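You operate a simulated robot arm through the tools that you are given. There is no shell and no other tool. Be economical: measure what you need, move in short steps, check, and stop when the job is done.

Carry out the task below with a simulated two-armed robot. There is one attempt and no reset: what you move stays moved.

JOB
Pick up the teal box set marked "Brimmow" from the top of the packing bench with one hand, pass it to the other hand and put it on the bench top over the green drawer.

Only the result counts: the job must be done as asked and must still hold three seconds after the hand-in. Knocking over, shifting, dropping, spilling or breaking anything else fails it.

ROBOT AND FRAMES
Two 7-joint arms with two-finger parallel grippers on one trunk, on a base that drives. Base frame: it is fixed to the floor where the robot stands at the start and does not move with it; the origin is under the middle of the robot, x ahead of it, y to its left, z up; the surface under the hand at the start is at about z = 0.86. Units: m, degrees, N and s.
The left shoulder is at the start at [0.05, 0.168, 1.032], the right one opposite. With the tool pointing down near the work surface each hand reaches from about 0.1 to 0.66 m from the robot's upright axis, wherever it stands, measured 20 degrees to its own side. Places, roughly: bench top over the green drawer (38x22 cm) [-0.86, -0.92, 0.8]. Payload 1.57 kg a hand.
The tool frame of a hand sits at the grasp point between the pads (the TCP): z along the fingers, y along the line on which they close. The tips reach 0.03 m beyond it. Largest opening 0.08 m; finger width 0.017, thickness 0.012; the body of the gripper, 0.04 by 0.082 m, starts 0.08 m behind the TCP.
Orientation is told as [roll, pitch, yaw] about the base's x, y, z axes, in that order, counted from this pose: with the fingers straight down and closing along the base's y, the tool's x points along the base's -x, its y along +y and its z along -z.

CONTROLS
- The arms move only by the tool drive_tool. It takes "left_plan", "right_plan" or both (then of equal length, played together; a hand with none holds still); each is a list that holds one entry, the list of rows, each a list of 7 numbers: the opening, from 0 (shut) to 1 (fully open), then the shift along the tool's x, y, z in units of 150 mm (1.0 is 150 mm), then the turn, a rotation vector about the tool's x, y, z in units of 120 degrees (1.0 is 120 degrees). In form: [[[hand, x, y, z, ax, ay, az], ...]]. A call has 1 to 8 rows; each row is the pose to reach, as a shift and turn from the pose commanded when the call began, along the tool's axes at that moment. A call with a number of a shift or a turn outside -1 to 1 is refused whole. Each row takes 0.2 s and may step no farther than 0.05 m and 8.6 degrees from the row before; otherwise, or with a gripper value out of range, the whole call is refused. A pose out of reach is approached as far as the arm can. The call stops where the force on the tool passes 40 N (or 10 N more than at its start, if that is more) or the arm is blocked; 0.2 s more then pass. Each finger travels about 0.045 m/s and halts on what it meets, pressing with about 41 N; the grip force reading is that of the motor and also rises with nothing between the fingers. The clock runs only during rows and for 0.2 s after the last one: add rows that repeat a pose to give the fingers time. The reply holds the time, the measured pose of the TCP, the force on the tool along the base axes, the opening and the grip force, in the units named above and with some noise, with the torque about the TCP (base axes, N m) and any sound that the robot's microphone picked up.
- Cameras (640 x 400 px; columns grow to the right, rows downward): "scene" is now at [0.1346, 0.0079, 1.2703]; the picture's right is [0.09, -1.00, 0.00], its down [-0.29, -0.03, -0.96] and it looks along [0.95, 0.08, -0.29] (base axes); focal length 277 px, centre (320, 200). "left" rides on the left gripper at [0.072, 0.007, -0.122] in its tool frame; the picture's right is [-0.09, 1.00, 0.00], its down [-0.84, -0.08, -0.54] and it looks along [-0.54, -0.05, 0.84] (tool axes); focal length 238 px, centre (320, 200). "right" rides on the right gripper at [0.072, -0.007, -0.122] in its tool frame; the picture's right is [0.09, 1.00, 0.00], its down [-0.84, 0.08, -0.54] and it looks along [-0.54, 0.05, 0.84] (tool axes); focal length 238 px, centre (320, 200). There is no depth. A picture from a camera that has moved, and an enlarged one, comes with that camera's place and axes in the base frame and with its lens.
- get_image(camera): a new picture of that camera. The clock stands still meanwhile.
- lift_body(by): slides the trunk up (or, below 0, down) by that many m; the arms and the scene camera ride with it, the base frame stays. It gives what a move gives, with no picture.
- drive_base(legs): drives the robot by 1 to 6 legs, each [ahead, left, turn to the left] in m, m and degrees, along the robot's own axes; the way and the turn of a leg run together, so that a leg with both is an arc; at most 1.5 m and 180 degrees a leg. The arms and the cameras ride along, it lands a little off, and it stops where it bumps. It gives what a move gives.
- turn_head(pan, tilt): turns the head with the scene camera to pan (to the left, within 80 degrees either way) and tilt (down, from -29 to 69), counted from straight ahead of the robot. It gives what a move gives.
- close_up(camera, box): a new picture of the part [left, top, right, bottom] of that camera's present view, enlarged. The clock stands still meanwhile.
- sign_off(): hands the job in; it is judged then, once.

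Go step by step. Nothing tells you exact positions but the pictures and the camera data: compare them with the known pose of the tool, close in by small moves and look again before you grip or let go. The budget is 120 turns and 92 pictures, counting those below and the enlarged ones. Unless the task says otherwise, let go and move clear before handing in, and close with one line.

The tools are called after ">>>" as name(argument=value, ...) on one line, values as JSON. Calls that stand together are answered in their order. drive_tool: Moves the arms, as the interface text tells. Its arguments: {"type":"object","properties":{"left_plan":{"type":"array","items":{"type":"array","items":{"type":"array","items":{"type":"number"}}}},"right_plan":{"type":"array","items":{"type":"array","items":{"type":"array","items":{"type":"number"}}}}},"required":[]} The other tools are called the same way: lift_body (by) slides the trunk up or down; drive_base (legs) drives the base; turn_head (pan, tilt) turns the head that bears the scene camera; get_image (camera) takes a picture; close_up (camera, box) takes an enlarged picture of a part of a camera's view; sign_off () hands the job in.

At the start:

```text
clock: 0.0
left_tcp_pos: [0.5196, 0.2566, 1.1405]
left_tcp_rot: [-0.1, 0.0, 0.1]
left_wrist_force: [-0.1, -0.5, 0.1]
left_ft_torque: [0.01, 0.02, 0.0]
left_width: 0.0799
left_gripper_force: 0.0
right_tcp_pos: [0.4038, -0.0735, 1.1751]
right_tcp_rot: [0.0, 0.0, 0.1]
right_wrist_force: [-0.5, 1.0, -0.9]
right_ft_torque: [-0.03, -0.01, 0.01]
right_width: 0.08
right_gripper_force: 0.2
trunk travel left (down, up): [-0.2, 0.243]
robot x, y, heading: [0.0016, -0.0017, 0.1]
head pan, tilt: [4.9, 16.9]
```

scene: 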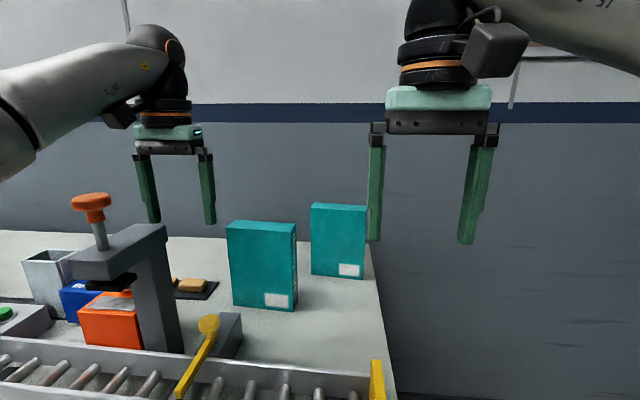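
right: 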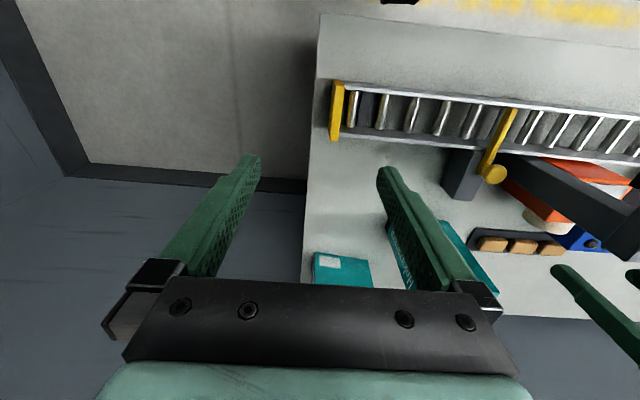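
left: 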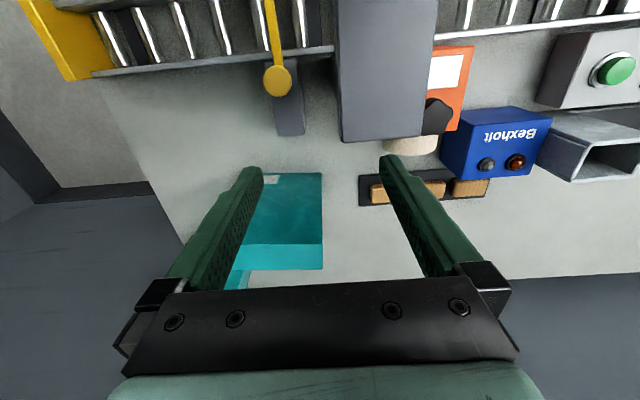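

I see two teal boxes on the bench ahead, and need to know which is "Brimmow". I'll enlarge the labels first.

>>> close_up(camera="scene", box=[210, 190, 390, 320])

>>> close_up(camera="right", box=[300, 200, 500, 300])

```text
3.08 times, centred on (300, 255) of scene
camera zoom: at [0.1346, 0.0079, 1.2703], right [0.09, -1.0, 0.0], down [-0.29, -0.03, -0.96], along [0.95, 0.08, -0.29], focal length 853 px, centre (382, 31)
```

zoom: 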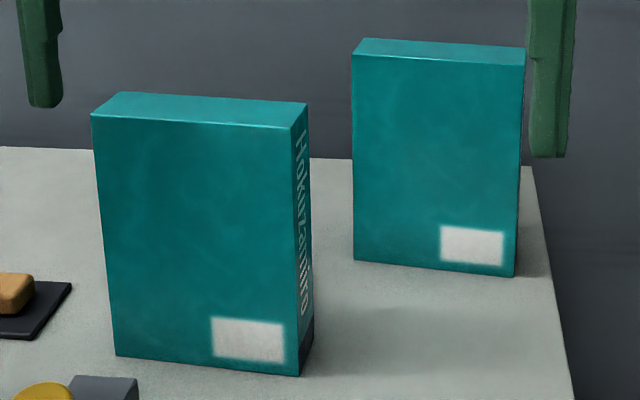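

```text
3.20 times, centred on (400, 250) of right
camera zoom: at [0.3322, -0.0789, 1.297], right [-0.09, 1.0, 0.0], down [0.84, 0.08, 0.54], along [0.54, 0.05, -0.84], focal length 763 px, centre (64, 40)
```

zoom: 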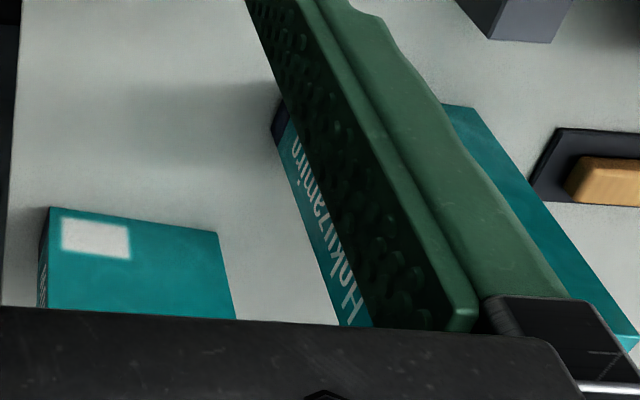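

The nearer box is "Hokuzamiro"; the far one must be read on its side. I'll look around for the layout and the green drawer.

>>> turn_head(pan=-60, tilt=35)

>>> get_image(camera="scene")

>>> turn_head(pan=0, tilt=60)

>>> get_image(camera="scene")

```text
clock: 1.4
left_tcp_pos: [0.519, 0.2566, 1.1386]
left_tcp_rot: [0.0, 0.0, 0.2]
left_wrist_force: [0.4, -0.4, -0.1]
left_ft_torque: [-0.02, 0.0, -0.01]
left_width: 0.0798
left_gripper_force: 0.1
right_tcp_pos: [0.4042, -0.0719, 1.175]
right_tcp_rot: [0.0, 0.0, 0.0]
right_wrist_force: [-0.7, 0.9, -0.2]
right_ft_torque: [0.01, -0.02, 0.0]
right_width: 0.0802
right_gripper_force: 0.1
trunk travel left (down, up): [-0.2, 0.243]
robot x, y, heading: [-0.0002, -0.0027, 0.1]
head pan, tilt: [-60.0, 35.0]
```

```text
86 pictures are left
camera scene: at [0.0857, -0.0763, 1.2415], right [-0.87, -0.5, 0.0], down [-0.29, 0.5, -0.82], along [0.41, -0.71, -0.57], focal length 277 px, centre (320, 200)
```

scene: 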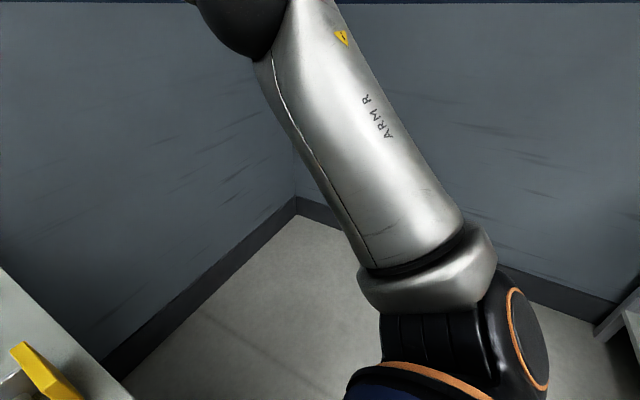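

```text
clock: 2.7
left_tcp_pos: [0.5196, 0.2567, 1.1386]
left_tcp_rot: [0.0, 0.0, 0.1]
left_wrist_force: [-0.3, -0.6, -0.4]
left_ft_torque: [0.02, 0.0, 0.03]
left_width: 0.0801
left_gripper_force: 0.0
right_tcp_pos: [0.405, -0.0712, 1.1754]
right_tcp_rot: [-0.1, 0.0, 0.1]
right_wrist_force: [-0.9, 0.4, 0.7]
right_ft_torque: [0.0, 0.0, -0.01]
right_width: 0.0801
right_gripper_force: 0.0
trunk travel left (down, up): [-0.2, 0.243]
robot x, y, heading: [0.0002, -0.0026, -0.2]
head pan, tilt: [0.0, 60.0]
```

```text
85 pictures are left
camera scene: at [0.1083, -0.0001, 1.2072], right [0.0, -1.0, 0.0], down [-0.87, 0.0, -0.5], along [0.5, 0.0, -0.87], focal length 277 px, centre (320, 200)
```

scene: 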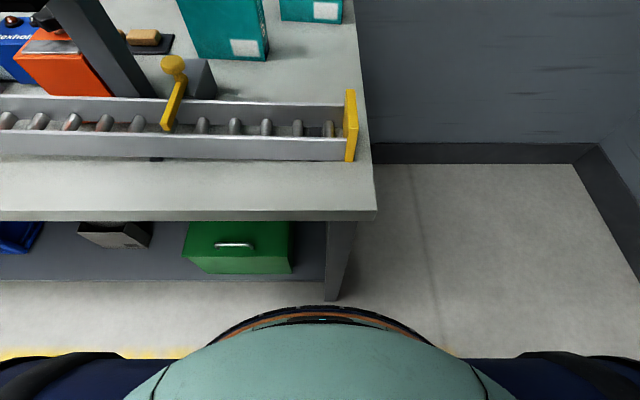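

Near bench: right edge y≈-0.08, back wall x≈1.12. I plan to stand at the bench's right end facing +y. First a look to the right/rear.

>>> turn_head(pan=-80, tilt=25)

>>> get_image(camera="scene")

```text
clock: 4.2
left_tcp_pos: [0.5197, 0.2573, 1.1382]
left_tcp_rot: [0.0, 0.0, 0.1]
left_wrist_force: [0.2, -0.2, -0.1]
left_ft_torque: [0.01, -0.01, -0.01]
left_width: 0.0798
left_gripper_force: 0.0
right_tcp_pos: [0.4059, -0.0713, 1.176]
right_tcp_rot: [-0.1, 0.0, 0.0]
right_wrist_force: [-0.4, -0.1, -0.2]
right_ft_torque: [0.02, -0.01, 0.02]
right_width: 0.0801
right_gripper_force: 0.0
trunk travel left (down, up): [-0.2, 0.243]
robot x, y, heading: [-0.0026, 0.0014, -0.2]
head pan, tilt: [-80.0, 25.0]
```

```text
84 pictures are left
camera scene: at [0.0576, -0.0908, 1.2572], right [-0.98, -0.17, 0.0], down [-0.07, 0.42, -0.91], along [0.16, -0.89, -0.42], focal length 277 px, centre (320, 200)
```

scene: 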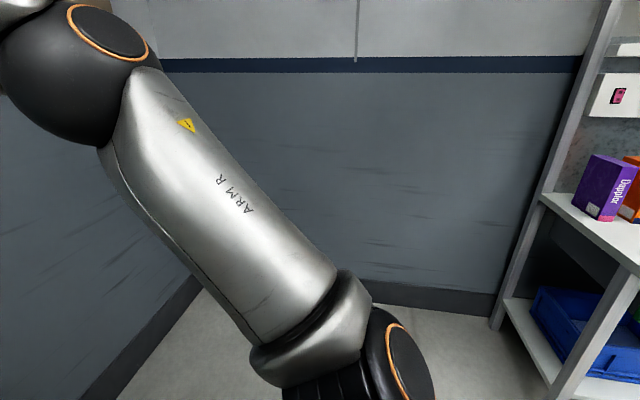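

The second bench is at the right rear, starting near x≈-0.6. The floor at the right end of the first bench is free, so I drive there sideways and turn left.

>>> drive_base(legs=[[0, -0.75, 0], [0, 0, 90]])

>>> turn_head(pan=-35, tilt=20)

>>> get_image(camera="scene")

```text
clock: 14.9
left_tcp_pos: [-0.2395, -0.2156, 1.1379]
left_tcp_rot: [0.0, 0.1, 88.3]
left_wrist_force: [0.5, 0.2, 0.2]
left_ft_torque: [0.02, -0.02, -0.01]
left_width: 0.0802
left_gripper_force: 0.2
right_tcp_pos: [0.0855, -0.3393, 1.1758]
right_tcp_rot: [-0.1, 0.0, 88.3]
right_wrist_force: [-0.1, 0.3, 0.6]
right_ft_torque: [-0.04, -0.01, 0.0]
right_width: 0.08
right_gripper_force: 0.0
trunk travel left (down, up): [-0.2, 0.243]
robot x, y, heading: [0.002, -0.7434, 88.1]
head pan, tilt: [-80.0, 25.0]
```

```text
clock: 16.0
left_tcp_pos: [-0.2403, -0.2147, 1.1388]
left_tcp_rot: [0.0, 0.1, 88.3]
left_wrist_force: [0.2, -0.8, -0.4]
left_ft_torque: [0.0, 0.02, 0.0]
left_width: 0.0799
left_gripper_force: 0.0
right_tcp_pos: [0.0847, -0.34, 1.1751]
right_tcp_rot: [0.0, 0.1, 88.3]
right_wrist_force: [-0.3, 0.1, 0.0]
right_ft_torque: [0.0, -0.02, 0.01]
right_width: 0.0801
right_gripper_force: 0.0
trunk travel left (down, up): [-0.2, 0.243]
robot x, y, heading: [-0.0039, -0.7449, 88.2]
head pan, tilt: [-35.0, 20.0]
```

```text
83 pictures are left
camera scene: at [0.0602, -0.628, 1.2653], right [0.8, -0.6, 0.0], down [-0.2, -0.27, -0.94], along [0.56, 0.75, -0.34], focal length 277 px, centre (320, 200)
```

scene: 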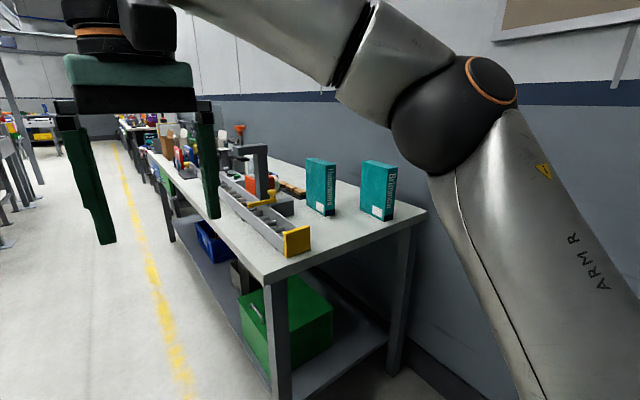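

The far box indeed reads "Brimmow". I strafe along the bench end and look at it.

>>> drive_base(legs=[[0, 0, 1.8], [0, -0.55, 0]])

>>> turn_head(pan=-15, tilt=30)

>>> get_image(camera="scene")

```text
clock: 21.7
left_tcp_pos: [0.2931, -0.2242, 1.1371]
left_tcp_rot: [0.0, 0.0, 90.2]
left_wrist_force: [0.1, -0.8, 0.7]
left_ft_torque: [-0.03, 0.03, -0.05]
left_width: 0.0801
left_gripper_force: 0.0
right_tcp_pos: [0.6225, -0.3361, 1.1762]
right_tcp_rot: [0.0, -0.1, 90.1]
right_wrist_force: [-1.3, 0.7, 0.4]
right_ft_torque: [0.04, 0.02, -0.02]
right_width: 0.0795
right_gripper_force: 0.0
trunk travel left (down, up): [-0.2, 0.243]
robot x, y, heading: [0.5542, -0.7386, 89.9]
head pan, tilt: [-35.0, 20.0]
```

```text
clock: 22.5
left_tcp_pos: [0.2929, -0.2237, 1.139]
left_tcp_rot: [0.0, 0.1, 90.2]
left_wrist_force: [1.2, -0.5, -0.3]
left_ft_torque: [0.02, -0.03, 0.01]
left_width: 0.0802
left_gripper_force: 0.1
right_tcp_pos: [0.6229, -0.3362, 1.175]
right_tcp_rot: [0.0, 0.0, 90.0]
right_wrist_force: [-0.5, 0.6, -0.4]
right_ft_torque: [0.0, -0.02, 0.0]
right_width: 0.0801
right_gripper_force: 0.1
trunk travel left (down, up): [-0.2, 0.243]
robot x, y, heading: [0.5539, -0.7414, 90.2]
head pan, tilt: [-15.0, 30.0]
```

```text
82 pictures are left
camera scene: at [0.5769, -0.6144, 1.2493], right [0.97, -0.26, 0.0], down [-0.13, -0.48, -0.87], along [0.22, 0.84, -0.5], focal length 277 px, centre (320, 200)
```

scene: 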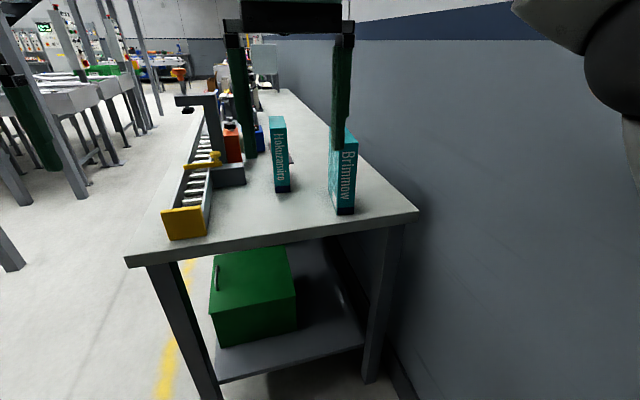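

Brimmow confirmed; its narrow side faces me near x≈0.79, y≈-0.05. I enlarge for exact geometry.

>>> close_up(camera="scene", box=[310, 120, 380, 220])

```text
4.00 times, centred on (345, 170) of scene
camera zoom: at [0.5769, -0.6144, 1.2493], right [0.97, -0.26, 0.0], down [-0.13, -0.48, -0.87], along [0.22, 0.84, -0.5], focal length 1109 px, centre (220, 320)
```

zoom: 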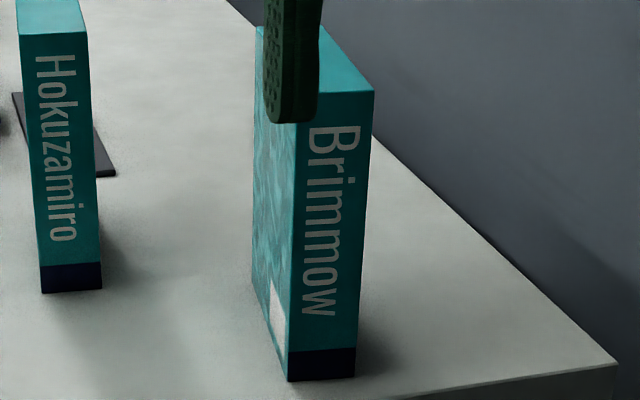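

Box near side centre ≈(0.792,-0.051), thickness ≈4.5 cm, turned about 7° clockwise. I'll pitch the right hand to point forward while still clear of the bench.

>>> drive_tool(right_plan=[[[1, -0.05, -0.1, 0, 0, -0.07, 0], [1, -0.1, -0.2, 0, 0, -0.14, 0], [1, -0.15, -0.3, 0, 0, -0.21, 0], [1, -0.2, -0.4, 0, 0, -0.28, 0], [1, -0.25, -0.5, 0, 0, -0.35, 0], [1, -0.3, -0.6, 0, 0, -0.42, 0], [1, -0.35, -0.7, 0, 0, -0.49, 0], [1, -0.4, -0.8, 0, 0, -0.56, 0]]])

>>> turn_head(pan=-40, tilt=25)

>>> get_image(camera="scene")

```text
clock: 24.3
left_tcp_pos: [0.2853, -0.224, 1.1386]
left_tcp_rot: [-0.5, -0.2, 90.4]
left_wrist_force: [0.7, -0.9, 0.4]
left_ft_torque: [0.01, 0.02, 0.01]
left_width: 0.08
left_gripper_force: 0.0
right_tcp_pos: [0.7318, -0.2771, 1.1772]
right_tcp_rot: [-1.8, -67.5, 92.2]
right_wrist_force: [0.6, 1.0, 0.1]
right_ft_torque: [0.01, -0.01, -0.05]
right_width: 0.08
right_gripper_force: 0.1
trunk travel left (down, up): [-0.2, 0.243]
robot x, y, heading: [0.5548, -0.7432, 90.3]
head pan, tilt: [-15.0, 30.0]
```

```text
clock: 25.2
left_tcp_pos: [0.2858, -0.2222, 1.1362]
left_tcp_rot: [-0.5, 0.0, 90.2]
left_wrist_force: [0.0, 0.7, 0.7]
left_ft_torque: [-0.03, 0.03, -0.02]
left_width: 0.08
left_gripper_force: 0.0
right_tcp_pos: [0.732, -0.2778, 1.1759]
right_tcp_rot: [-1.6, -67.1, 92.0]
right_wrist_force: [-0.1, 0.5, 0.2]
right_ft_torque: [-0.02, 0.02, -0.03]
right_width: 0.08
right_gripper_force: 0.0
trunk travel left (down, up): [-0.2, 0.243]
robot x, y, heading: [0.5543, -0.7406, 90.1]
head pan, tilt: [-40.0, 25.0]
```

```text
80 pictures are left
camera scene: at [0.6034, -0.6307, 1.2577], right [0.77, -0.64, 0.01], down [-0.26, -0.33, -0.91], along [0.58, 0.7, -0.42], focal length 277 px, centre (320, 200)
```

scene: 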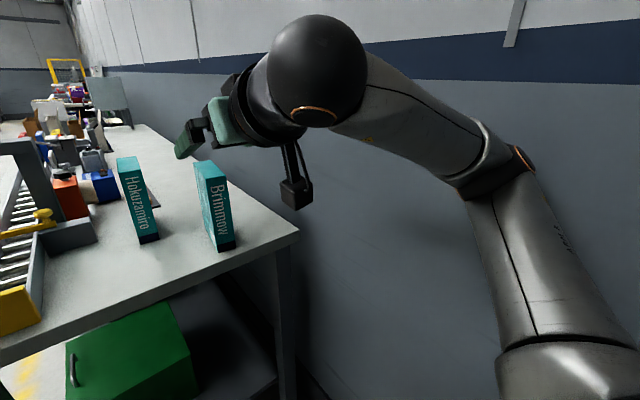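

The elbow has room. I finish the pitch to level and shift in line with the box.

>>> drive_tool(right_plan=[[[1, 0, -0.07, 0, 0, -0.063, 0], [1, 0, -0.14, 0, 0, -0.126, 0], [1, 0, -0.2, 0, 0, -0.19, 0], [1, 0, -0.24, 0, 0, -0.19, 0]]])

>>> drive_tool(right_plan=[[[1, 0.2, 0, 0, 0.058, 0, 0], [1, 0.4, 0, 0, 0.058, 0, 0], [1, 0.6, 0, 0, 0.058, 0, 0], [1, 0.8, 0, 0, 0.058, 0, 0], [1, 1, 0, 0, 0.058, 0, 0]]])

>>> get_image(camera="scene")

>>> get_image(camera="right")

```text
clock: 26.4
left_tcp_pos: [0.2507, -0.2325, 1.1329]
left_tcp_rot: [-2.2, -0.4, 90.8]
left_wrist_force: [-0.4, -0.5, -0.7]
left_ft_torque: [-0.03, -0.03, -0.01]
left_width: 0.0801
left_gripper_force: 0.0
right_tcp_pos: [0.7006, -0.2859, 1.1887]
right_tcp_rot: [-103.0, -86.3, -161.8]
right_wrist_force: [0.7, -0.3, -0.2]
right_ft_torque: [0.0, 0.01, 0.03]
right_width: 0.0801
right_gripper_force: 0.1
trunk travel left (down, up): [-0.2, 0.243]
robot x, y, heading: [0.5491, -0.7403, 90.7]
head pan, tilt: [-40.0, 25.0]
stopped in row 4 (right hand): the arm was blocked; the commanded pose is now the measured one
```

```text
clock: 27.6
left_tcp_pos: [0.2894, -0.2216, 1.138]
left_tcp_rot: [-0.4, 0.1, 90.6]
left_wrist_force: [-0.8, 0.5, -1.0]
left_ft_torque: [-0.03, -0.1, 0.01]
left_width: 0.0803
left_gripper_force: 0.1
right_tcp_pos: [0.7353, -0.2692, 1.0409]
right_tcp_rot: [-100.6, -89.0, -173.1]
right_wrist_force: [0.1, 1.0, 0.3]
right_ft_torque: [0.0, 0.0, -0.03]
right_width: 0.0801
right_gripper_force: 0.0
right hand out of reach, approached as far as the arm can: row 3, 4, 5
trunk travel left (down, up): [-0.2, 0.243]
robot x, y, heading: [0.5531, -0.7407, 89.9]
head pan, tilt: [-40.0, 25.0]
```

```text
79 pictures are left
camera scene: at [0.6104, -0.6281, 1.2587], right [0.77, -0.64, 0.0], down [-0.27, -0.33, -0.91], along [0.58, 0.7, -0.42], focal length 277 px, centre (320, 200)
```

scene: 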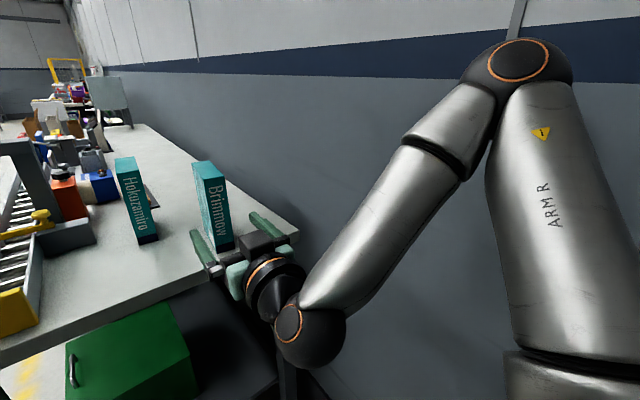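

```text
78 pictures are left
camera right: at [0.7344, -0.3921, 0.9686], right [-0.99, 0.06, -0.11], down [-0.13, -0.54, 0.83], along [-0.01, 0.84, 0.54], focal length 238 px, centre (320, 200)
```

right: 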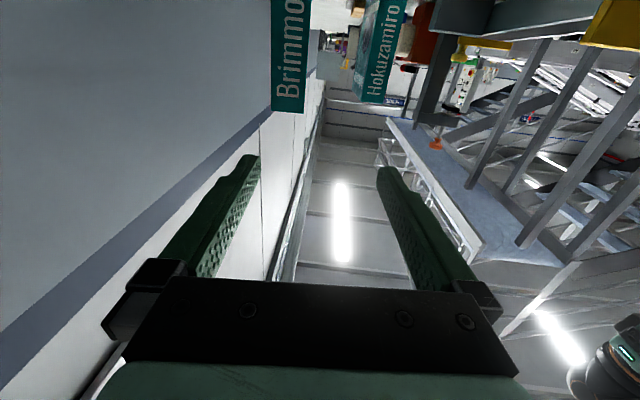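

The arm flipped to an elbow-up shape after a touch; the tool is now level and pointing at the box. I lower the trunk to bring the hand to mid-box height and align.

>>> lift_body(by=-0.095)

>>> drive_tool(right_plan=[[[1, 0, -0.1, 0, 0.03, 0, 0], [1, 0, -0.2, 0, 0.03, 0, 0], [1, 0, -0.2, 0, 0.03, 0, 0]]])

>>> get_image(camera="scene")

>>> get_image(camera="right")

```text
clock: 28.9
left_tcp_pos: [0.289, -0.2244, 1.0441]
left_tcp_rot: [-0.1, 0.0, 90.6]
left_wrist_force: [-0.2, -0.1, -0.1]
left_ft_torque: [0.0, -0.03, -0.03]
left_width: 0.08
left_gripper_force: 0.1
right_tcp_pos: [0.7352, -0.2707, 0.9435]
right_tcp_rot: [-102.7, -89.1, -171.1]
right_wrist_force: [-0.5, 0.1, -0.3]
right_ft_torque: [-0.02, 0.04, 0.0]
right_width: 0.0802
right_gripper_force: 0.1
trunk travel left (down, up): [-0.105, 0.338]
robot x, y, heading: [0.5484, -0.744, 90.8]
head pan, tilt: [-40.0, 25.0]
```

```text
clock: 29.7
left_tcp_pos: [0.289, -0.2248, 1.044]
left_tcp_rot: [0.0, 0.1, 90.5]
left_wrist_force: [-0.4, 0.0, 1.1]
left_ft_torque: [-0.01, -0.01, -0.03]
left_width: 0.0799
left_gripper_force: 0.1
right_tcp_pos: [0.7606, -0.2692, 0.9471]
right_tcp_rot: [-95.0, -89.1, 177.7]
right_wrist_force: [0.2, -0.2, 0.5]
right_ft_torque: [0.01, 0.04, 0.01]
right_width: 0.08
right_gripper_force: 0.0
right hand out of reach, approached as far as the arm can: row 2, 3
trunk travel left (down, up): [-0.105, 0.338]
robot x, y, heading: [0.5479, -0.7419, 90.7]
head pan, tilt: [-40.0, 25.0]
```

```text
77 pictures are left
camera scene: at [0.6106, -0.6305, 1.1622], right [0.77, -0.64, 0.0], down [-0.27, -0.33, -0.91], along [0.58, 0.7, -0.42], focal length 277 px, centre (320, 200)
```

scene: 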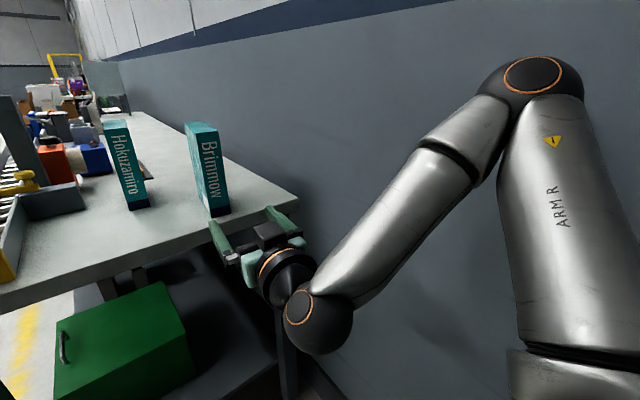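

```text
76 pictures are left
camera right: at [0.7519, -0.3915, 0.8749], right [-0.99, 0.13, -0.11], down [-0.16, -0.53, 0.83], along [0.05, 0.84, 0.54], focal length 238 px, centre (320, 200)
```

right: 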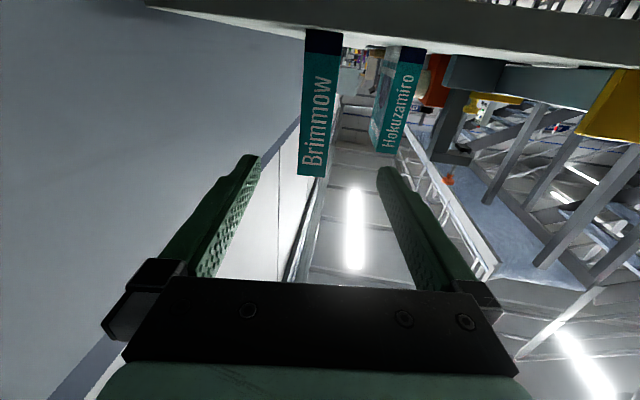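

The hand points along the box's axis (≈-7°). I raise slightly so the wrist camera clears the bench, and drive in most of the way.

>>> lift_body(by=0.025)

>>> drive_base(legs=[[0.15, -0.025, 0]])

>>> get_image(camera="scene")

>>> get_image(camera="right")

```text
clock: 30.4
left_tcp_pos: [0.2888, -0.2237, 1.0686]
left_tcp_rot: [0.0, 0.0, 90.5]
left_wrist_force: [0.0, -0.7, 1.0]
left_ft_torque: [0.01, -0.02, 0.02]
left_width: 0.0797
left_gripper_force: 0.1
right_tcp_pos: [0.7593, -0.2684, 0.9711]
right_tcp_rot: [-94.4, -89.2, 177.0]
right_wrist_force: [0.8, 0.6, -0.2]
right_ft_torque: [-0.03, 0.04, 0.01]
right_width: 0.0799
right_gripper_force: 0.0
trunk travel left (down, up): [-0.13, 0.313]
robot x, y, heading: [0.553, -0.7431, 90.5]
head pan, tilt: [-40.0, 25.0]
```

```text
clock: 31.8
left_tcp_pos: [0.3145, -0.0726, 1.069]
left_tcp_rot: [-0.1, 0.0, 90.4]
left_wrist_force: [-0.1, 0.1, -0.8]
left_ft_torque: [0.0, 0.03, 0.02]
left_width: 0.0801
left_gripper_force: 0.0
right_tcp_pos: [0.7859, -0.1173, 0.9734]
right_tcp_rot: [-94.3, -89.1, 176.9]
right_wrist_force: [0.4, 0.8, 0.4]
right_ft_torque: [0.05, 0.02, 0.0]
right_width: 0.0798
right_gripper_force: 0.1
trunk travel left (down, up): [-0.13, 0.313]
robot x, y, heading: [0.5754, -0.5894, 90.4]
head pan, tilt: [-40.0, 25.0]
```

```text
75 pictures are left
camera scene: at [0.635, -0.4792, 1.1872], right [0.77, -0.64, 0.0], down [-0.27, -0.33, -0.91], along [0.58, 0.7, -0.42], focal length 277 px, centre (320, 200)
```

scene: 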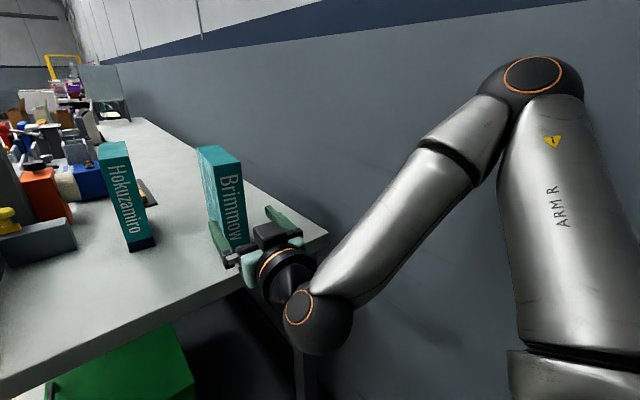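

```text
74 pictures are left
camera right: at [0.7766, -0.2406, 0.8998], right [-0.99, 0.13, -0.11], down [-0.16, -0.53, 0.83], along [0.05, 0.84, 0.54], focal length 238 px, centre (320, 200)
```

right: 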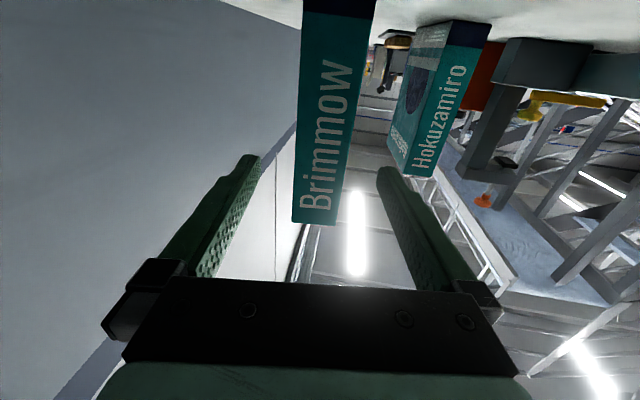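

Fingers straddle the box's axis. I advance 11 cm along the fingers.

>>> drive_tool(right_plan=[[[1, 0, 0, 0.15, 0, 0, 0], [1, 0, 0, 0.3, 0, 0, 0], [1, 0, 0, 0.45, 0, 0, 0], [1, 0, 0, 0.6, 0, 0, 0], [1, 0, 0, 0.75, 0, 0, 0]]])

>>> get_image(camera="right")

>>> get_image(camera="scene")

```text
clock: 33.0
left_tcp_pos: [0.3141, -0.0726, 1.0686]
left_tcp_rot: [0.0, 0.0, 90.4]
left_wrist_force: [1.1, -0.5, 0.3]
left_ft_torque: [0.02, 0.04, 0.02]
left_width: 0.0798
left_gripper_force: 0.1
right_tcp_pos: [0.7887, -0.0053, 0.9865]
right_tcp_rot: [-68.7, -89.0, 150.7]
right_wrist_force: [-0.3, 0.6, 0.5]
right_ft_torque: [0.03, -0.04, 0.0]
right_width: 0.08
right_gripper_force: 0.1
right hand out of reach, approached as far as the arm can: row 1, 2, 3, 4, 5
trunk travel left (down, up): [-0.13, 0.313]
robot x, y, heading: [0.5752, -0.5916, 90.1]
head pan, tilt: [-40.0, 25.0]
```

```text
73 pictures are left
camera right: at [0.7789, -0.1275, 0.9149], right [-0.98, 0.14, -0.11], down [-0.16, -0.52, 0.84], along [0.06, 0.84, 0.53], focal length 238 px, centre (320, 200)
```

right: 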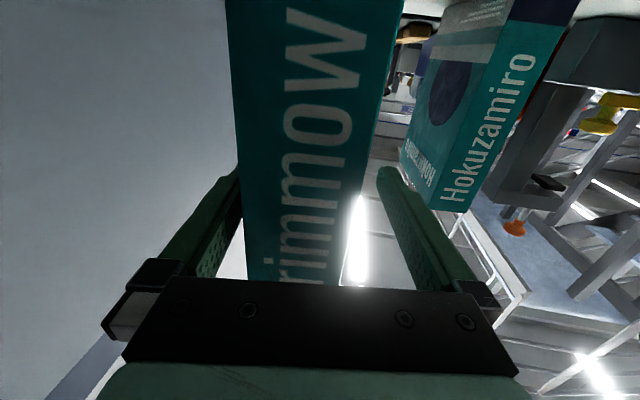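

```text
72 pictures are left
camera scene: at [0.635, -0.4794, 1.1872], right [0.77, -0.64, 0.0], down [-0.27, -0.33, -0.91], along [0.58, 0.7, -0.42], focal length 277 px, centre (320, 200)
```

scene: 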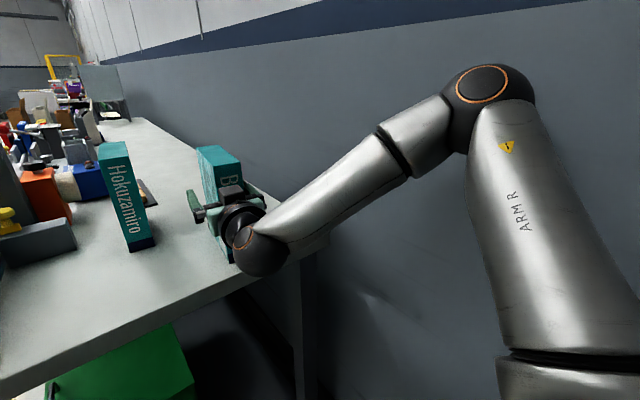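

The box sits ~9 mm toward one finger. I centre the hand and close.

>>> drive_tool(right_plan=[[[1, 0, -0.06, 0, 0, 0, 0], [1, 0, -0.06, 0, 0, 0, 0]]])

>>> get_image(camera="right")

```text
clock: 33.6
left_tcp_pos: [0.3149, -0.0726, 1.0693]
left_tcp_rot: [0.1, -0.1, 90.4]
left_wrist_force: [0.1, -0.6, 0.2]
left_ft_torque: [0.02, -0.01, 0.03]
left_width: 0.0799
left_gripper_force: 0.0
right_tcp_pos: [0.791, -0.0069, 0.9922]
right_tcp_rot: [-75.4, -89.1, 157.7]
right_wrist_force: [0.5, -0.6, 0.1]
right_ft_torque: [-0.01, -0.01, 0.0]
right_width: 0.0801
right_gripper_force: 0.1
right hand out of reach, approached as far as the arm can: row 1, 2
trunk travel left (down, up): [-0.13, 0.313]
robot x, y, heading: [0.577, -0.5906, 90.5]
head pan, tilt: [-40.0, 25.0]
```

```text
71 pictures are left
camera right: at [0.7823, -0.1299, 0.9201], right [-0.99, 0.13, -0.11], down [-0.16, -0.52, 0.84], along [0.06, 0.84, 0.54], focal length 238 px, centre (320, 200)
```

right: 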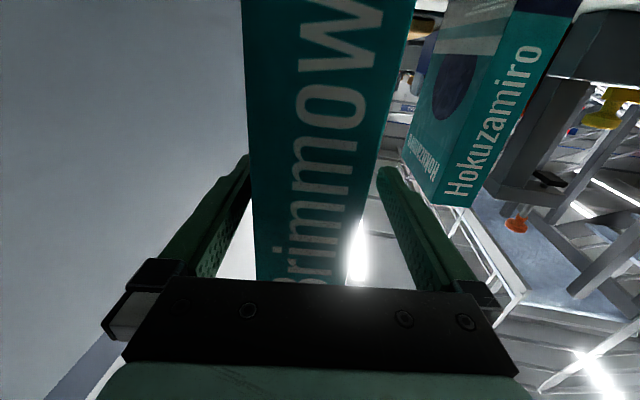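

The wrist is at a limit, so I use the base (6 mm right) and trunk (2 cm down) for the final centring.

>>> drive_base(legs=[[0, -0.006, 0]])

>>> lift_body(by=-0.02)

>>> get_image(camera="right")

```text
clock: 34.3
left_tcp_pos: [0.3203, -0.0734, 1.0699]
left_tcp_rot: [0.0, 0.1, 90.3]
left_wrist_force: [0.8, -0.8, 0.7]
left_ft_torque: [-0.02, -0.01, -0.01]
left_width: 0.08
left_gripper_force: 0.0
right_tcp_pos: [0.7977, -0.0077, 0.9913]
right_tcp_rot: [-76.2, -89.2, 158.5]
right_wrist_force: [-0.5, 1.0, 0.1]
right_ft_torque: [-0.02, 0.03, -0.01]
right_width: 0.0801
right_gripper_force: 0.0
trunk travel left (down, up): [-0.13, 0.313]
robot x, y, heading: [0.5821, -0.5869, 90.3]
head pan, tilt: [-40.0, 25.0]
```

```text
clock: 35.0
left_tcp_pos: [0.3194, -0.0735, 1.049]
left_tcp_rot: [0.0, -0.1, 90.4]
left_wrist_force: [-0.4, -0.4, 0.0]
left_ft_torque: [-0.01, 0.03, 0.0]
left_width: 0.0797
left_gripper_force: 0.0
right_tcp_pos: [0.7976, -0.0062, 0.9723]
right_tcp_rot: [-77.5, -89.1, 159.7]
right_wrist_force: [0.3, 0.1, -0.3]
right_ft_torque: [-0.02, 0.01, -0.03]
right_width: 0.0797
right_gripper_force: 0.0
trunk travel left (down, up): [-0.11, 0.333]
robot x, y, heading: [0.5827, -0.5882, 90.2]
head pan, tilt: [-40.0, 25.0]
```

```text
70 pictures are left
camera right: at [0.7884, -0.1299, 0.9002], right [-0.99, 0.13, -0.11], down [-0.16, -0.52, 0.84], along [0.06, 0.84, 0.54], focal length 238 px, centre (320, 200)
```

right: 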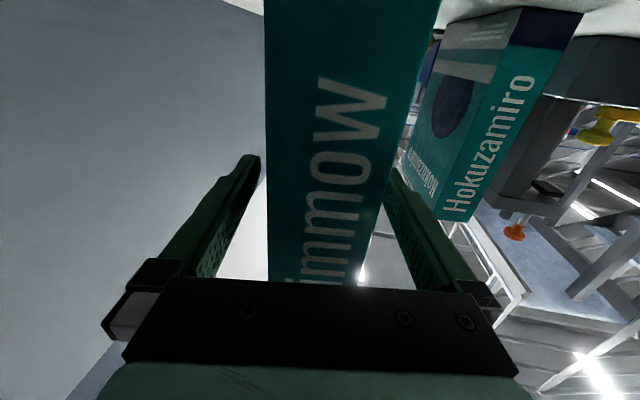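

Centred well between the fingers. Now close.

>>> drive_tool(right_plan=[[[0, 0, 0, 0, 0, 0, 0], [0, 0, 0, 0, 0, 0, 0], [0, 0, 0, 0, 0, 0, 0], [0, 0, 0, 0, 0, 0, 0], [0, 0, 0, 0, 0, 0, 0]]])

>>> get_image(camera="right")

```text
clock: 36.2
left_tcp_pos: [0.3205, -0.0732, 1.0488]
left_tcp_rot: [-0.1, -0.1, 90.3]
left_wrist_force: [-0.5, -0.2, 1.5]
left_ft_torque: [-0.01, 0.02, -0.01]
left_width: 0.0801
left_gripper_force: 0.0
right_tcp_pos: [0.7979, -0.0078, 0.9728]
right_tcp_rot: [-76.7, -89.2, 159.1]
right_wrist_force: [-0.4, -0.8, 0.3]
right_ft_torque: [0.01, 0.18, -0.06]
right_width: 0.0453
right_gripper_force: 41.1
trunk travel left (down, up): [-0.11, 0.333]
robot x, y, heading: [0.5815, -0.5874, 90.3]
head pan, tilt: [-40.0, 25.0]
```

```text
69 pictures are left
camera right: at [0.7882, -0.1298, 0.9002], right [-0.99, 0.13, -0.11], down [-0.16, -0.52, 0.84], along [0.06, 0.84, 0.54], focal length 238 px, centre (320, 200)
```

right: 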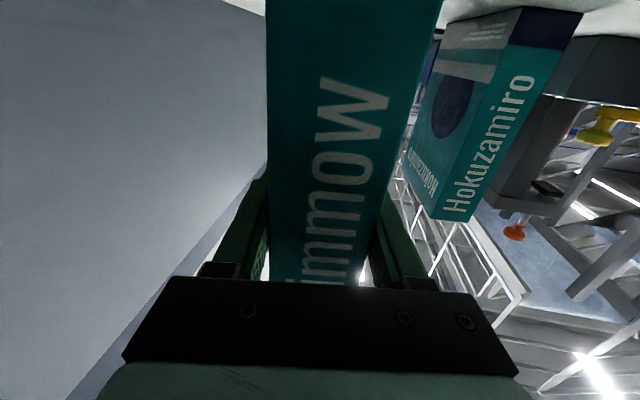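

Gripped (45 mm wide, 41 N). I lift with the trunk by 12 cm and check.

>>> lift_body(by=0.12)

>>> turn_head(pan=-25, tilt=25)

>>> get_image(camera="scene")

```text
clock: 37.7
left_tcp_pos: [0.3214, -0.0719, 1.1688]
left_tcp_rot: [0.0, 0.1, 90.4]
left_wrist_force: [0.4, 0.5, -0.3]
left_ft_torque: [-0.02, 0.03, -0.01]
left_width: 0.0801
left_gripper_force: 0.1
right_tcp_pos: [0.7966, -0.0079, 1.092]
right_tcp_rot: [-72.7, -89.1, 155.0]
right_wrist_force: [-0.7, 1.4, -2.8]
right_ft_torque: [-0.07, 0.02, 0.0]
right_width: 0.045
right_gripper_force: 41.3
trunk travel left (down, up): [-0.23, 0.213]
robot x, y, heading: [0.5783, -0.5889, 90.6]
head pan, tilt: [-40.0, 25.0]
```

```text
clock: 38.5
left_tcp_pos: [0.3195, -0.0712, 1.1691]
left_tcp_rot: [0.1, 0.1, 90.4]
left_wrist_force: [-0.1, 0.5, 0.6]
left_ft_torque: [-0.01, 0.03, -0.02]
left_width: 0.0801
left_gripper_force: 0.1
right_tcp_pos: [0.7975, -0.0064, 1.0915]
right_tcp_rot: [-74.0, -89.1, 156.2]
right_wrist_force: [0.5, 1.0, -3.8]
right_ft_torque: [-0.04, -0.01, 0.01]
right_width: 0.0448
right_gripper_force: 41.2
trunk travel left (down, up): [-0.23, 0.213]
robot x, y, heading: [0.5785, -0.5871, 90.5]
head pan, tilt: [-25.0, 25.0]
```

```text
68 pictures are left
camera scene: at [0.6208, -0.4663, 1.2872], right [0.91, -0.42, 0.0], down [-0.18, -0.38, -0.91], along [0.38, 0.82, -0.42], focal length 277 px, centre (320, 200)
```

scene: 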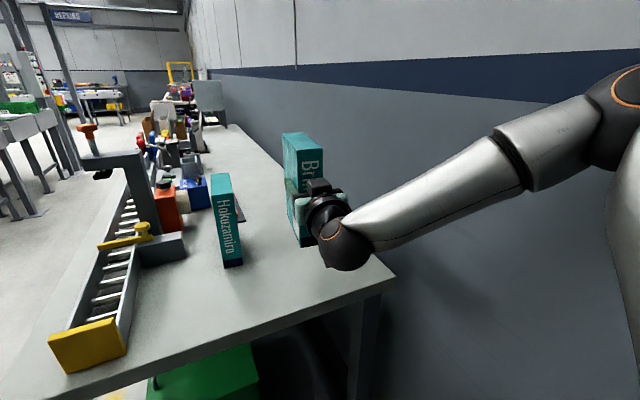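

The box is held (≈4 N) and clear. I back away from the bench.

>>> drive_base(legs=[[-0.32, 0, 0]])

>>> drive_tool(right_plan=[[[0, 0, 0.1, -0.03, -0.06, 0, 0], [0, 0, 0.2, -0.06, -0.12, 0, 0], [0, 0, 0.3, -0.09, -0.18, 0, 0], [0, 0, 0.4, -0.12, -0.24, 0, 0], [0, 0, 0.5, -0.15, -0.3, 0, 0]]])

>>> get_image(camera="scene")

```text
clock: 40.6
left_tcp_pos: [0.3233, -0.3924, 1.1704]
left_tcp_rot: [0.0, 0.1, 90.3]
left_wrist_force: [-0.1, 0.1, -0.4]
left_ft_torque: [0.01, 0.01, 0.03]
left_width: 0.0799
left_gripper_force: 0.1
right_tcp_pos: [0.7997, -0.3274, 1.0915]
right_tcp_rot: [-75.1, -89.1, 157.2]
right_wrist_force: [-0.1, 0.0, -2.5]
right_ft_torque: [-0.08, -0.04, -0.01]
right_width: 0.0448
right_gripper_force: 40.6
trunk travel left (down, up): [-0.23, 0.213]
robot x, y, heading: [0.5797, -0.9095, 90.3]
head pan, tilt: [-25.0, 25.0]
```

```text
clock: 41.8
left_tcp_pos: [0.3235, -0.3905, 1.168]
left_tcp_rot: [0.0, 0.0, 90.3]
left_wrist_force: [0.1, -0.5, -1.1]
left_ft_torque: [-0.05, 0.01, -0.03]
left_width: 0.0803
left_gripper_force: 0.1
right_tcp_pos: [0.6464, -0.356, 1.0779]
right_tcp_rot: [8.1, -81.0, 104.0]
right_wrist_force: [0.7, 0.7, -2.3]
right_ft_torque: [-0.1, -0.05, 0.01]
right_width: 0.0443
right_gripper_force: 41.0
right hand out of reach, approached as far as the arm can: row 1, 2, 3, 4, 5
trunk travel left (down, up): [-0.23, 0.213]
robot x, y, heading: [0.579, -0.9116, 89.9]
head pan, tilt: [-25.0, 25.0]
```

```text
67 pictures are left
camera scene: at [0.6232, -0.7849, 1.287], right [0.91, -0.42, 0.0], down [-0.18, -0.39, -0.91], along [0.38, 0.82, -0.42], focal length 277 px, centre (320, 200)
```

scene: 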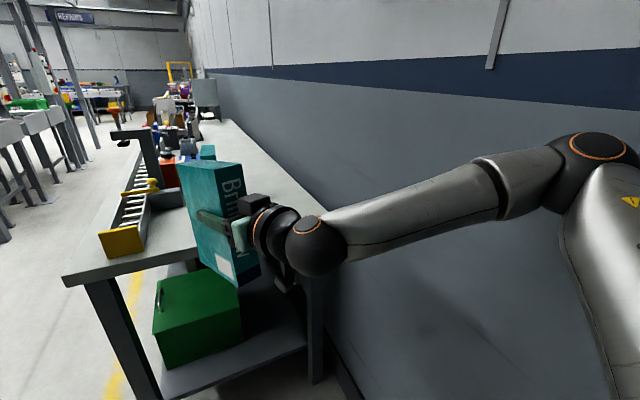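

The box is now turned inward about 22° and tilted 9° down. I level it and bring it nearer the middle for the hand-over.

>>> drive_tool(right_plan=[[[0, 0, 0.12, -0.075, 0, -0.04, 0], [0, 0, 0.24, -0.15, 0, -0.08, 0], [0, 0, 0.36, -0.225, 0, -0.08, 0], [0, 0, 0.48, -0.3, 0, -0.08, 0], [0, 0, 0.48, -0.3, 0, -0.08, 0]]])

>>> turn_head(pan=0, tilt=30)

>>> get_image(camera="scene")

>>> get_image(camera="right")

```text
clock: 43.0
left_tcp_pos: [0.318, -0.3916, 1.1681]
left_tcp_rot: [-0.4, -0.1, 90.4]
left_wrist_force: [0.2, 0.0, 0.0]
left_ft_torque: [0.05, 0.01, 0.01]
left_width: 0.0799
left_gripper_force: 0.2
right_tcp_pos: [0.6183, -0.408, 1.0969]
right_tcp_rot: [17.6, -85.8, 98.8]
right_wrist_force: [-0.5, 0.0, -3.4]
right_ft_torque: [-0.07, -0.02, 0.02]
right_width: 0.0448
right_gripper_force: 41.2
right hand out of reach, approached as far as the arm can: row 1, 2, 3, 4, 5
trunk travel left (down, up): [-0.23, 0.213]
robot x, y, heading: [0.5844, -0.9085, 90.3]
head pan, tilt: [-25.0, 25.0]
```

```text
clock: 43.9
left_tcp_pos: [0.3174, -0.3935, 1.1672]
left_tcp_rot: [-0.5, 0.0, 90.4]
left_wrist_force: [-0.8, 0.0, -0.6]
left_ft_torque: [0.0, -0.02, 0.0]
left_width: 0.0798
left_gripper_force: 0.0
right_tcp_pos: [0.6177, -0.4071, 1.0957]
right_tcp_rot: [18.5, -85.7, 98.0]
right_wrist_force: [-0.2, 0.3, -4.6]
right_ft_torque: [-0.08, -0.05, -0.02]
right_width: 0.0448
right_gripper_force: 40.9
trunk travel left (down, up): [-0.23, 0.213]
robot x, y, heading: [0.5834, -0.909, 90.5]
head pan, tilt: [0.0, 30.0]
```

```text
66 pictures are left
camera scene: at [0.5782, -0.7803, 1.2793], right [1.0, 0.0, 0.01], down [0.01, -0.5, -0.87], along [0.0, 0.87, -0.5], focal length 277 px, centre (320, 200)
```

scene: 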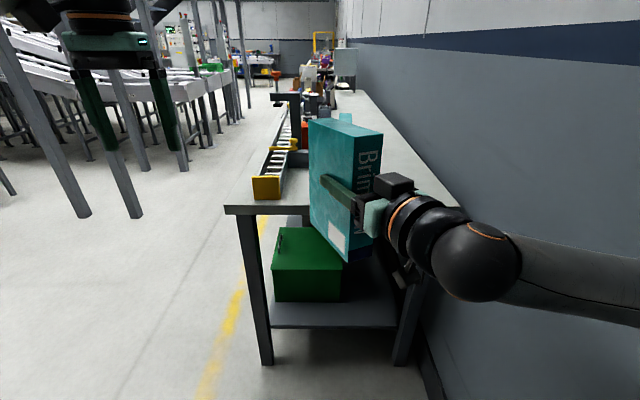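

```text
65 pictures are left
camera right: at [0.6785, -0.519, 1.033], right [-0.89, -0.45, -0.07], down [0.16, -0.46, 0.87], along [-0.42, 0.77, 0.48], focal length 238 px, centre (320, 200)
```

right: 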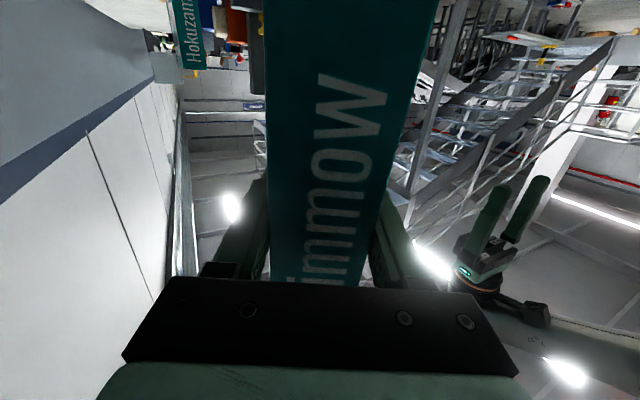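

Hand-over geometry: the left hand comes from above at about (0.594,-0.358), yaw ≈116°, gripping the far upper part of the box. First raise and rotate the left hand part of the way.

>>> drive_tool(left_plan=[[[1, 0, -0.12, -0.15, 0, 0, -0.044], [1, 0, -0.3, -0.3, 0, 0, -0.088], [1, 0, -0.5, -0.43, 0, 0, -0.132], [1, 0, -0.7, -0.45, 0, 0, -0.176], [1, 0, -0.9, -0.45, 0, 0, -0.22]]])

>>> get_image(camera="scene")

>>> get_image(camera="left")

```text
clock: 45.1
left_tcp_pos: [0.459, -0.4313, 1.2093]
left_tcp_rot: [-0.3, 0.0, 116.8]
left_wrist_force: [0.6, -0.2, 0.4]
left_ft_torque: [-0.02, -0.02, 0.01]
left_width: 0.0799
left_gripper_force: 0.1
left hand out of reach, approached as far as the arm can: row 1, 2, 3, 4, 5
right_tcp_pos: [0.6178, -0.4088, 1.0973]
right_tcp_rot: [18.5, -85.6, 98.0]
right_wrist_force: [-1.2, -0.6, -4.9]
right_ft_torque: [-0.09, -0.08, -0.03]
right_width: 0.045
right_gripper_force: 40.8
trunk travel left (down, up): [-0.23, 0.213]
robot x, y, heading: [0.584, -0.91, 90.4]
head pan, tilt: [0.0, 30.0]
```

```text
64 pictures are left
camera scene: at [0.5783, -0.7813, 1.2794], right [1.0, 0.01, 0.01], down [0.01, -0.5, -0.87], along [0.0, 0.87, -0.5], focal length 277 px, centre (320, 200)
```

scene: 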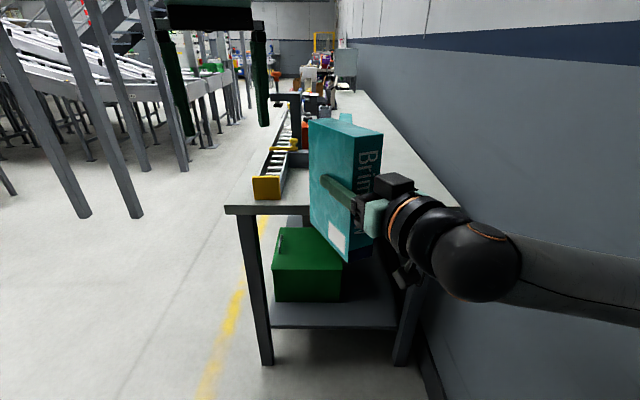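

```text
63 pictures are left
camera left: at [0.4865, -0.4976, 1.33], right [-0.93, -0.37, -0.01], down [-0.31, 0.78, 0.54], along [-0.19, 0.51, -0.84], focal length 238 px, centre (320, 200)
```

left: 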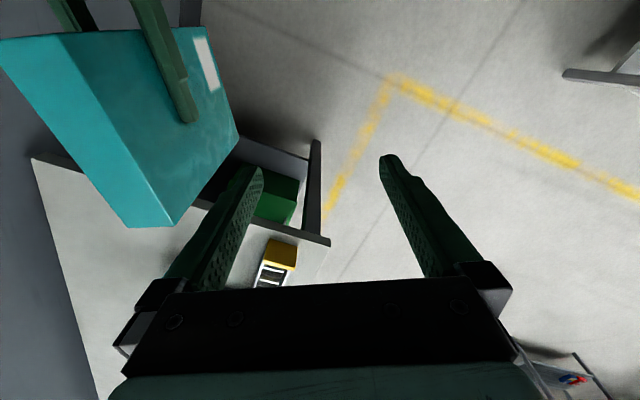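

The left hand can't get that high when pointing down, so I lower the box with the right hand by ~10 cm.

>>> drive_tool(right_plan=[[[0, 0.15, 0.03, -0.05, 0, -0.01, 0], [0, 0.3, 0.06, -0.1, 0, -0.02, 0], [0, 0.45, 0.1, -0.15, 0, -0.03, 0], [0, 0.6, 0.13, -0.2, 0, -0.035, 0], [0, 0.7, 0.13, -0.2, 0, -0.035, 0], [0, 0.7, 0.13, -0.2, 0, -0.035, 0]]])

>>> get_image(camera="scene")

>>> get_image(camera="right")

```text
clock: 46.5
left_tcp_pos: [0.4631, -0.4291, 1.2087]
left_tcp_rot: [-0.1, -0.1, 116.8]
left_wrist_force: [-0.6, 0.6, 0.2]
left_ft_torque: [-0.01, 0.05, 0.02]
left_width: 0.08
left_gripper_force: 0.0
right_tcp_pos: [0.6261, -0.4118, 1.0942]
right_tcp_rot: [20.6, -86.1, 96.0]
right_wrist_force: [0.0, -0.3, -3.5]
right_ft_torque: [-0.08, -0.05, 0.0]
right_width: 0.0445
right_gripper_force: 41.3
right hand out of reach, approached as far as the arm can: row 1, 2, 3, 4, 5, 6
trunk travel left (down, up): [-0.23, 0.213]
robot x, y, heading: [0.5848, -0.9099, 90.3]
head pan, tilt: [0.0, 30.0]
```

```text
62 pictures are left
camera scene: at [0.5833, -0.7796, 1.2794], right [1.0, 0.0, 0.0], down [0.0, -0.5, -0.87], along [0.0, 0.87, -0.5], focal length 277 px, centre (320, 200)
```

scene: 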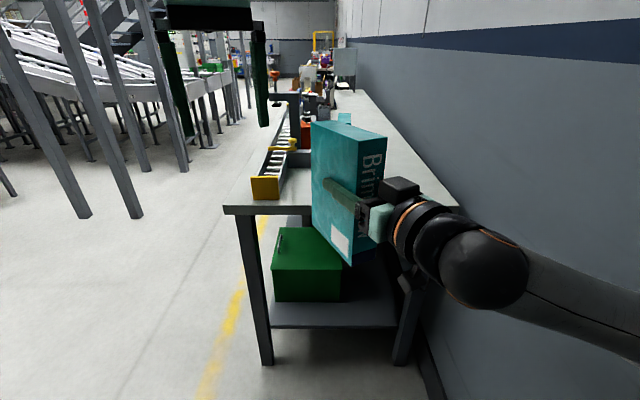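

```text
61 pictures are left
camera right: at [0.6878, -0.5227, 1.0291], right [-0.89, -0.45, -0.07], down [0.17, -0.46, 0.87], along [-0.43, 0.76, 0.48], focal length 238 px, centre (320, 200)
```

right: 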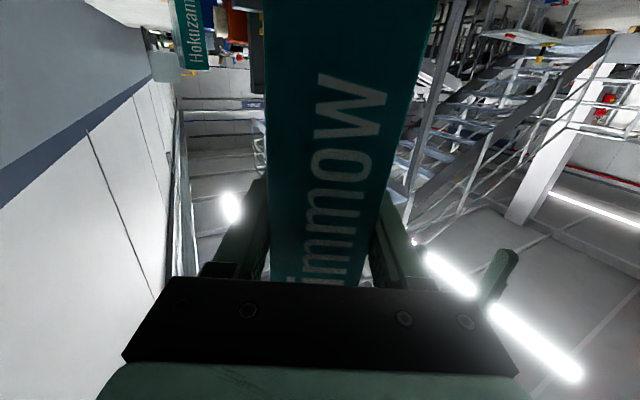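

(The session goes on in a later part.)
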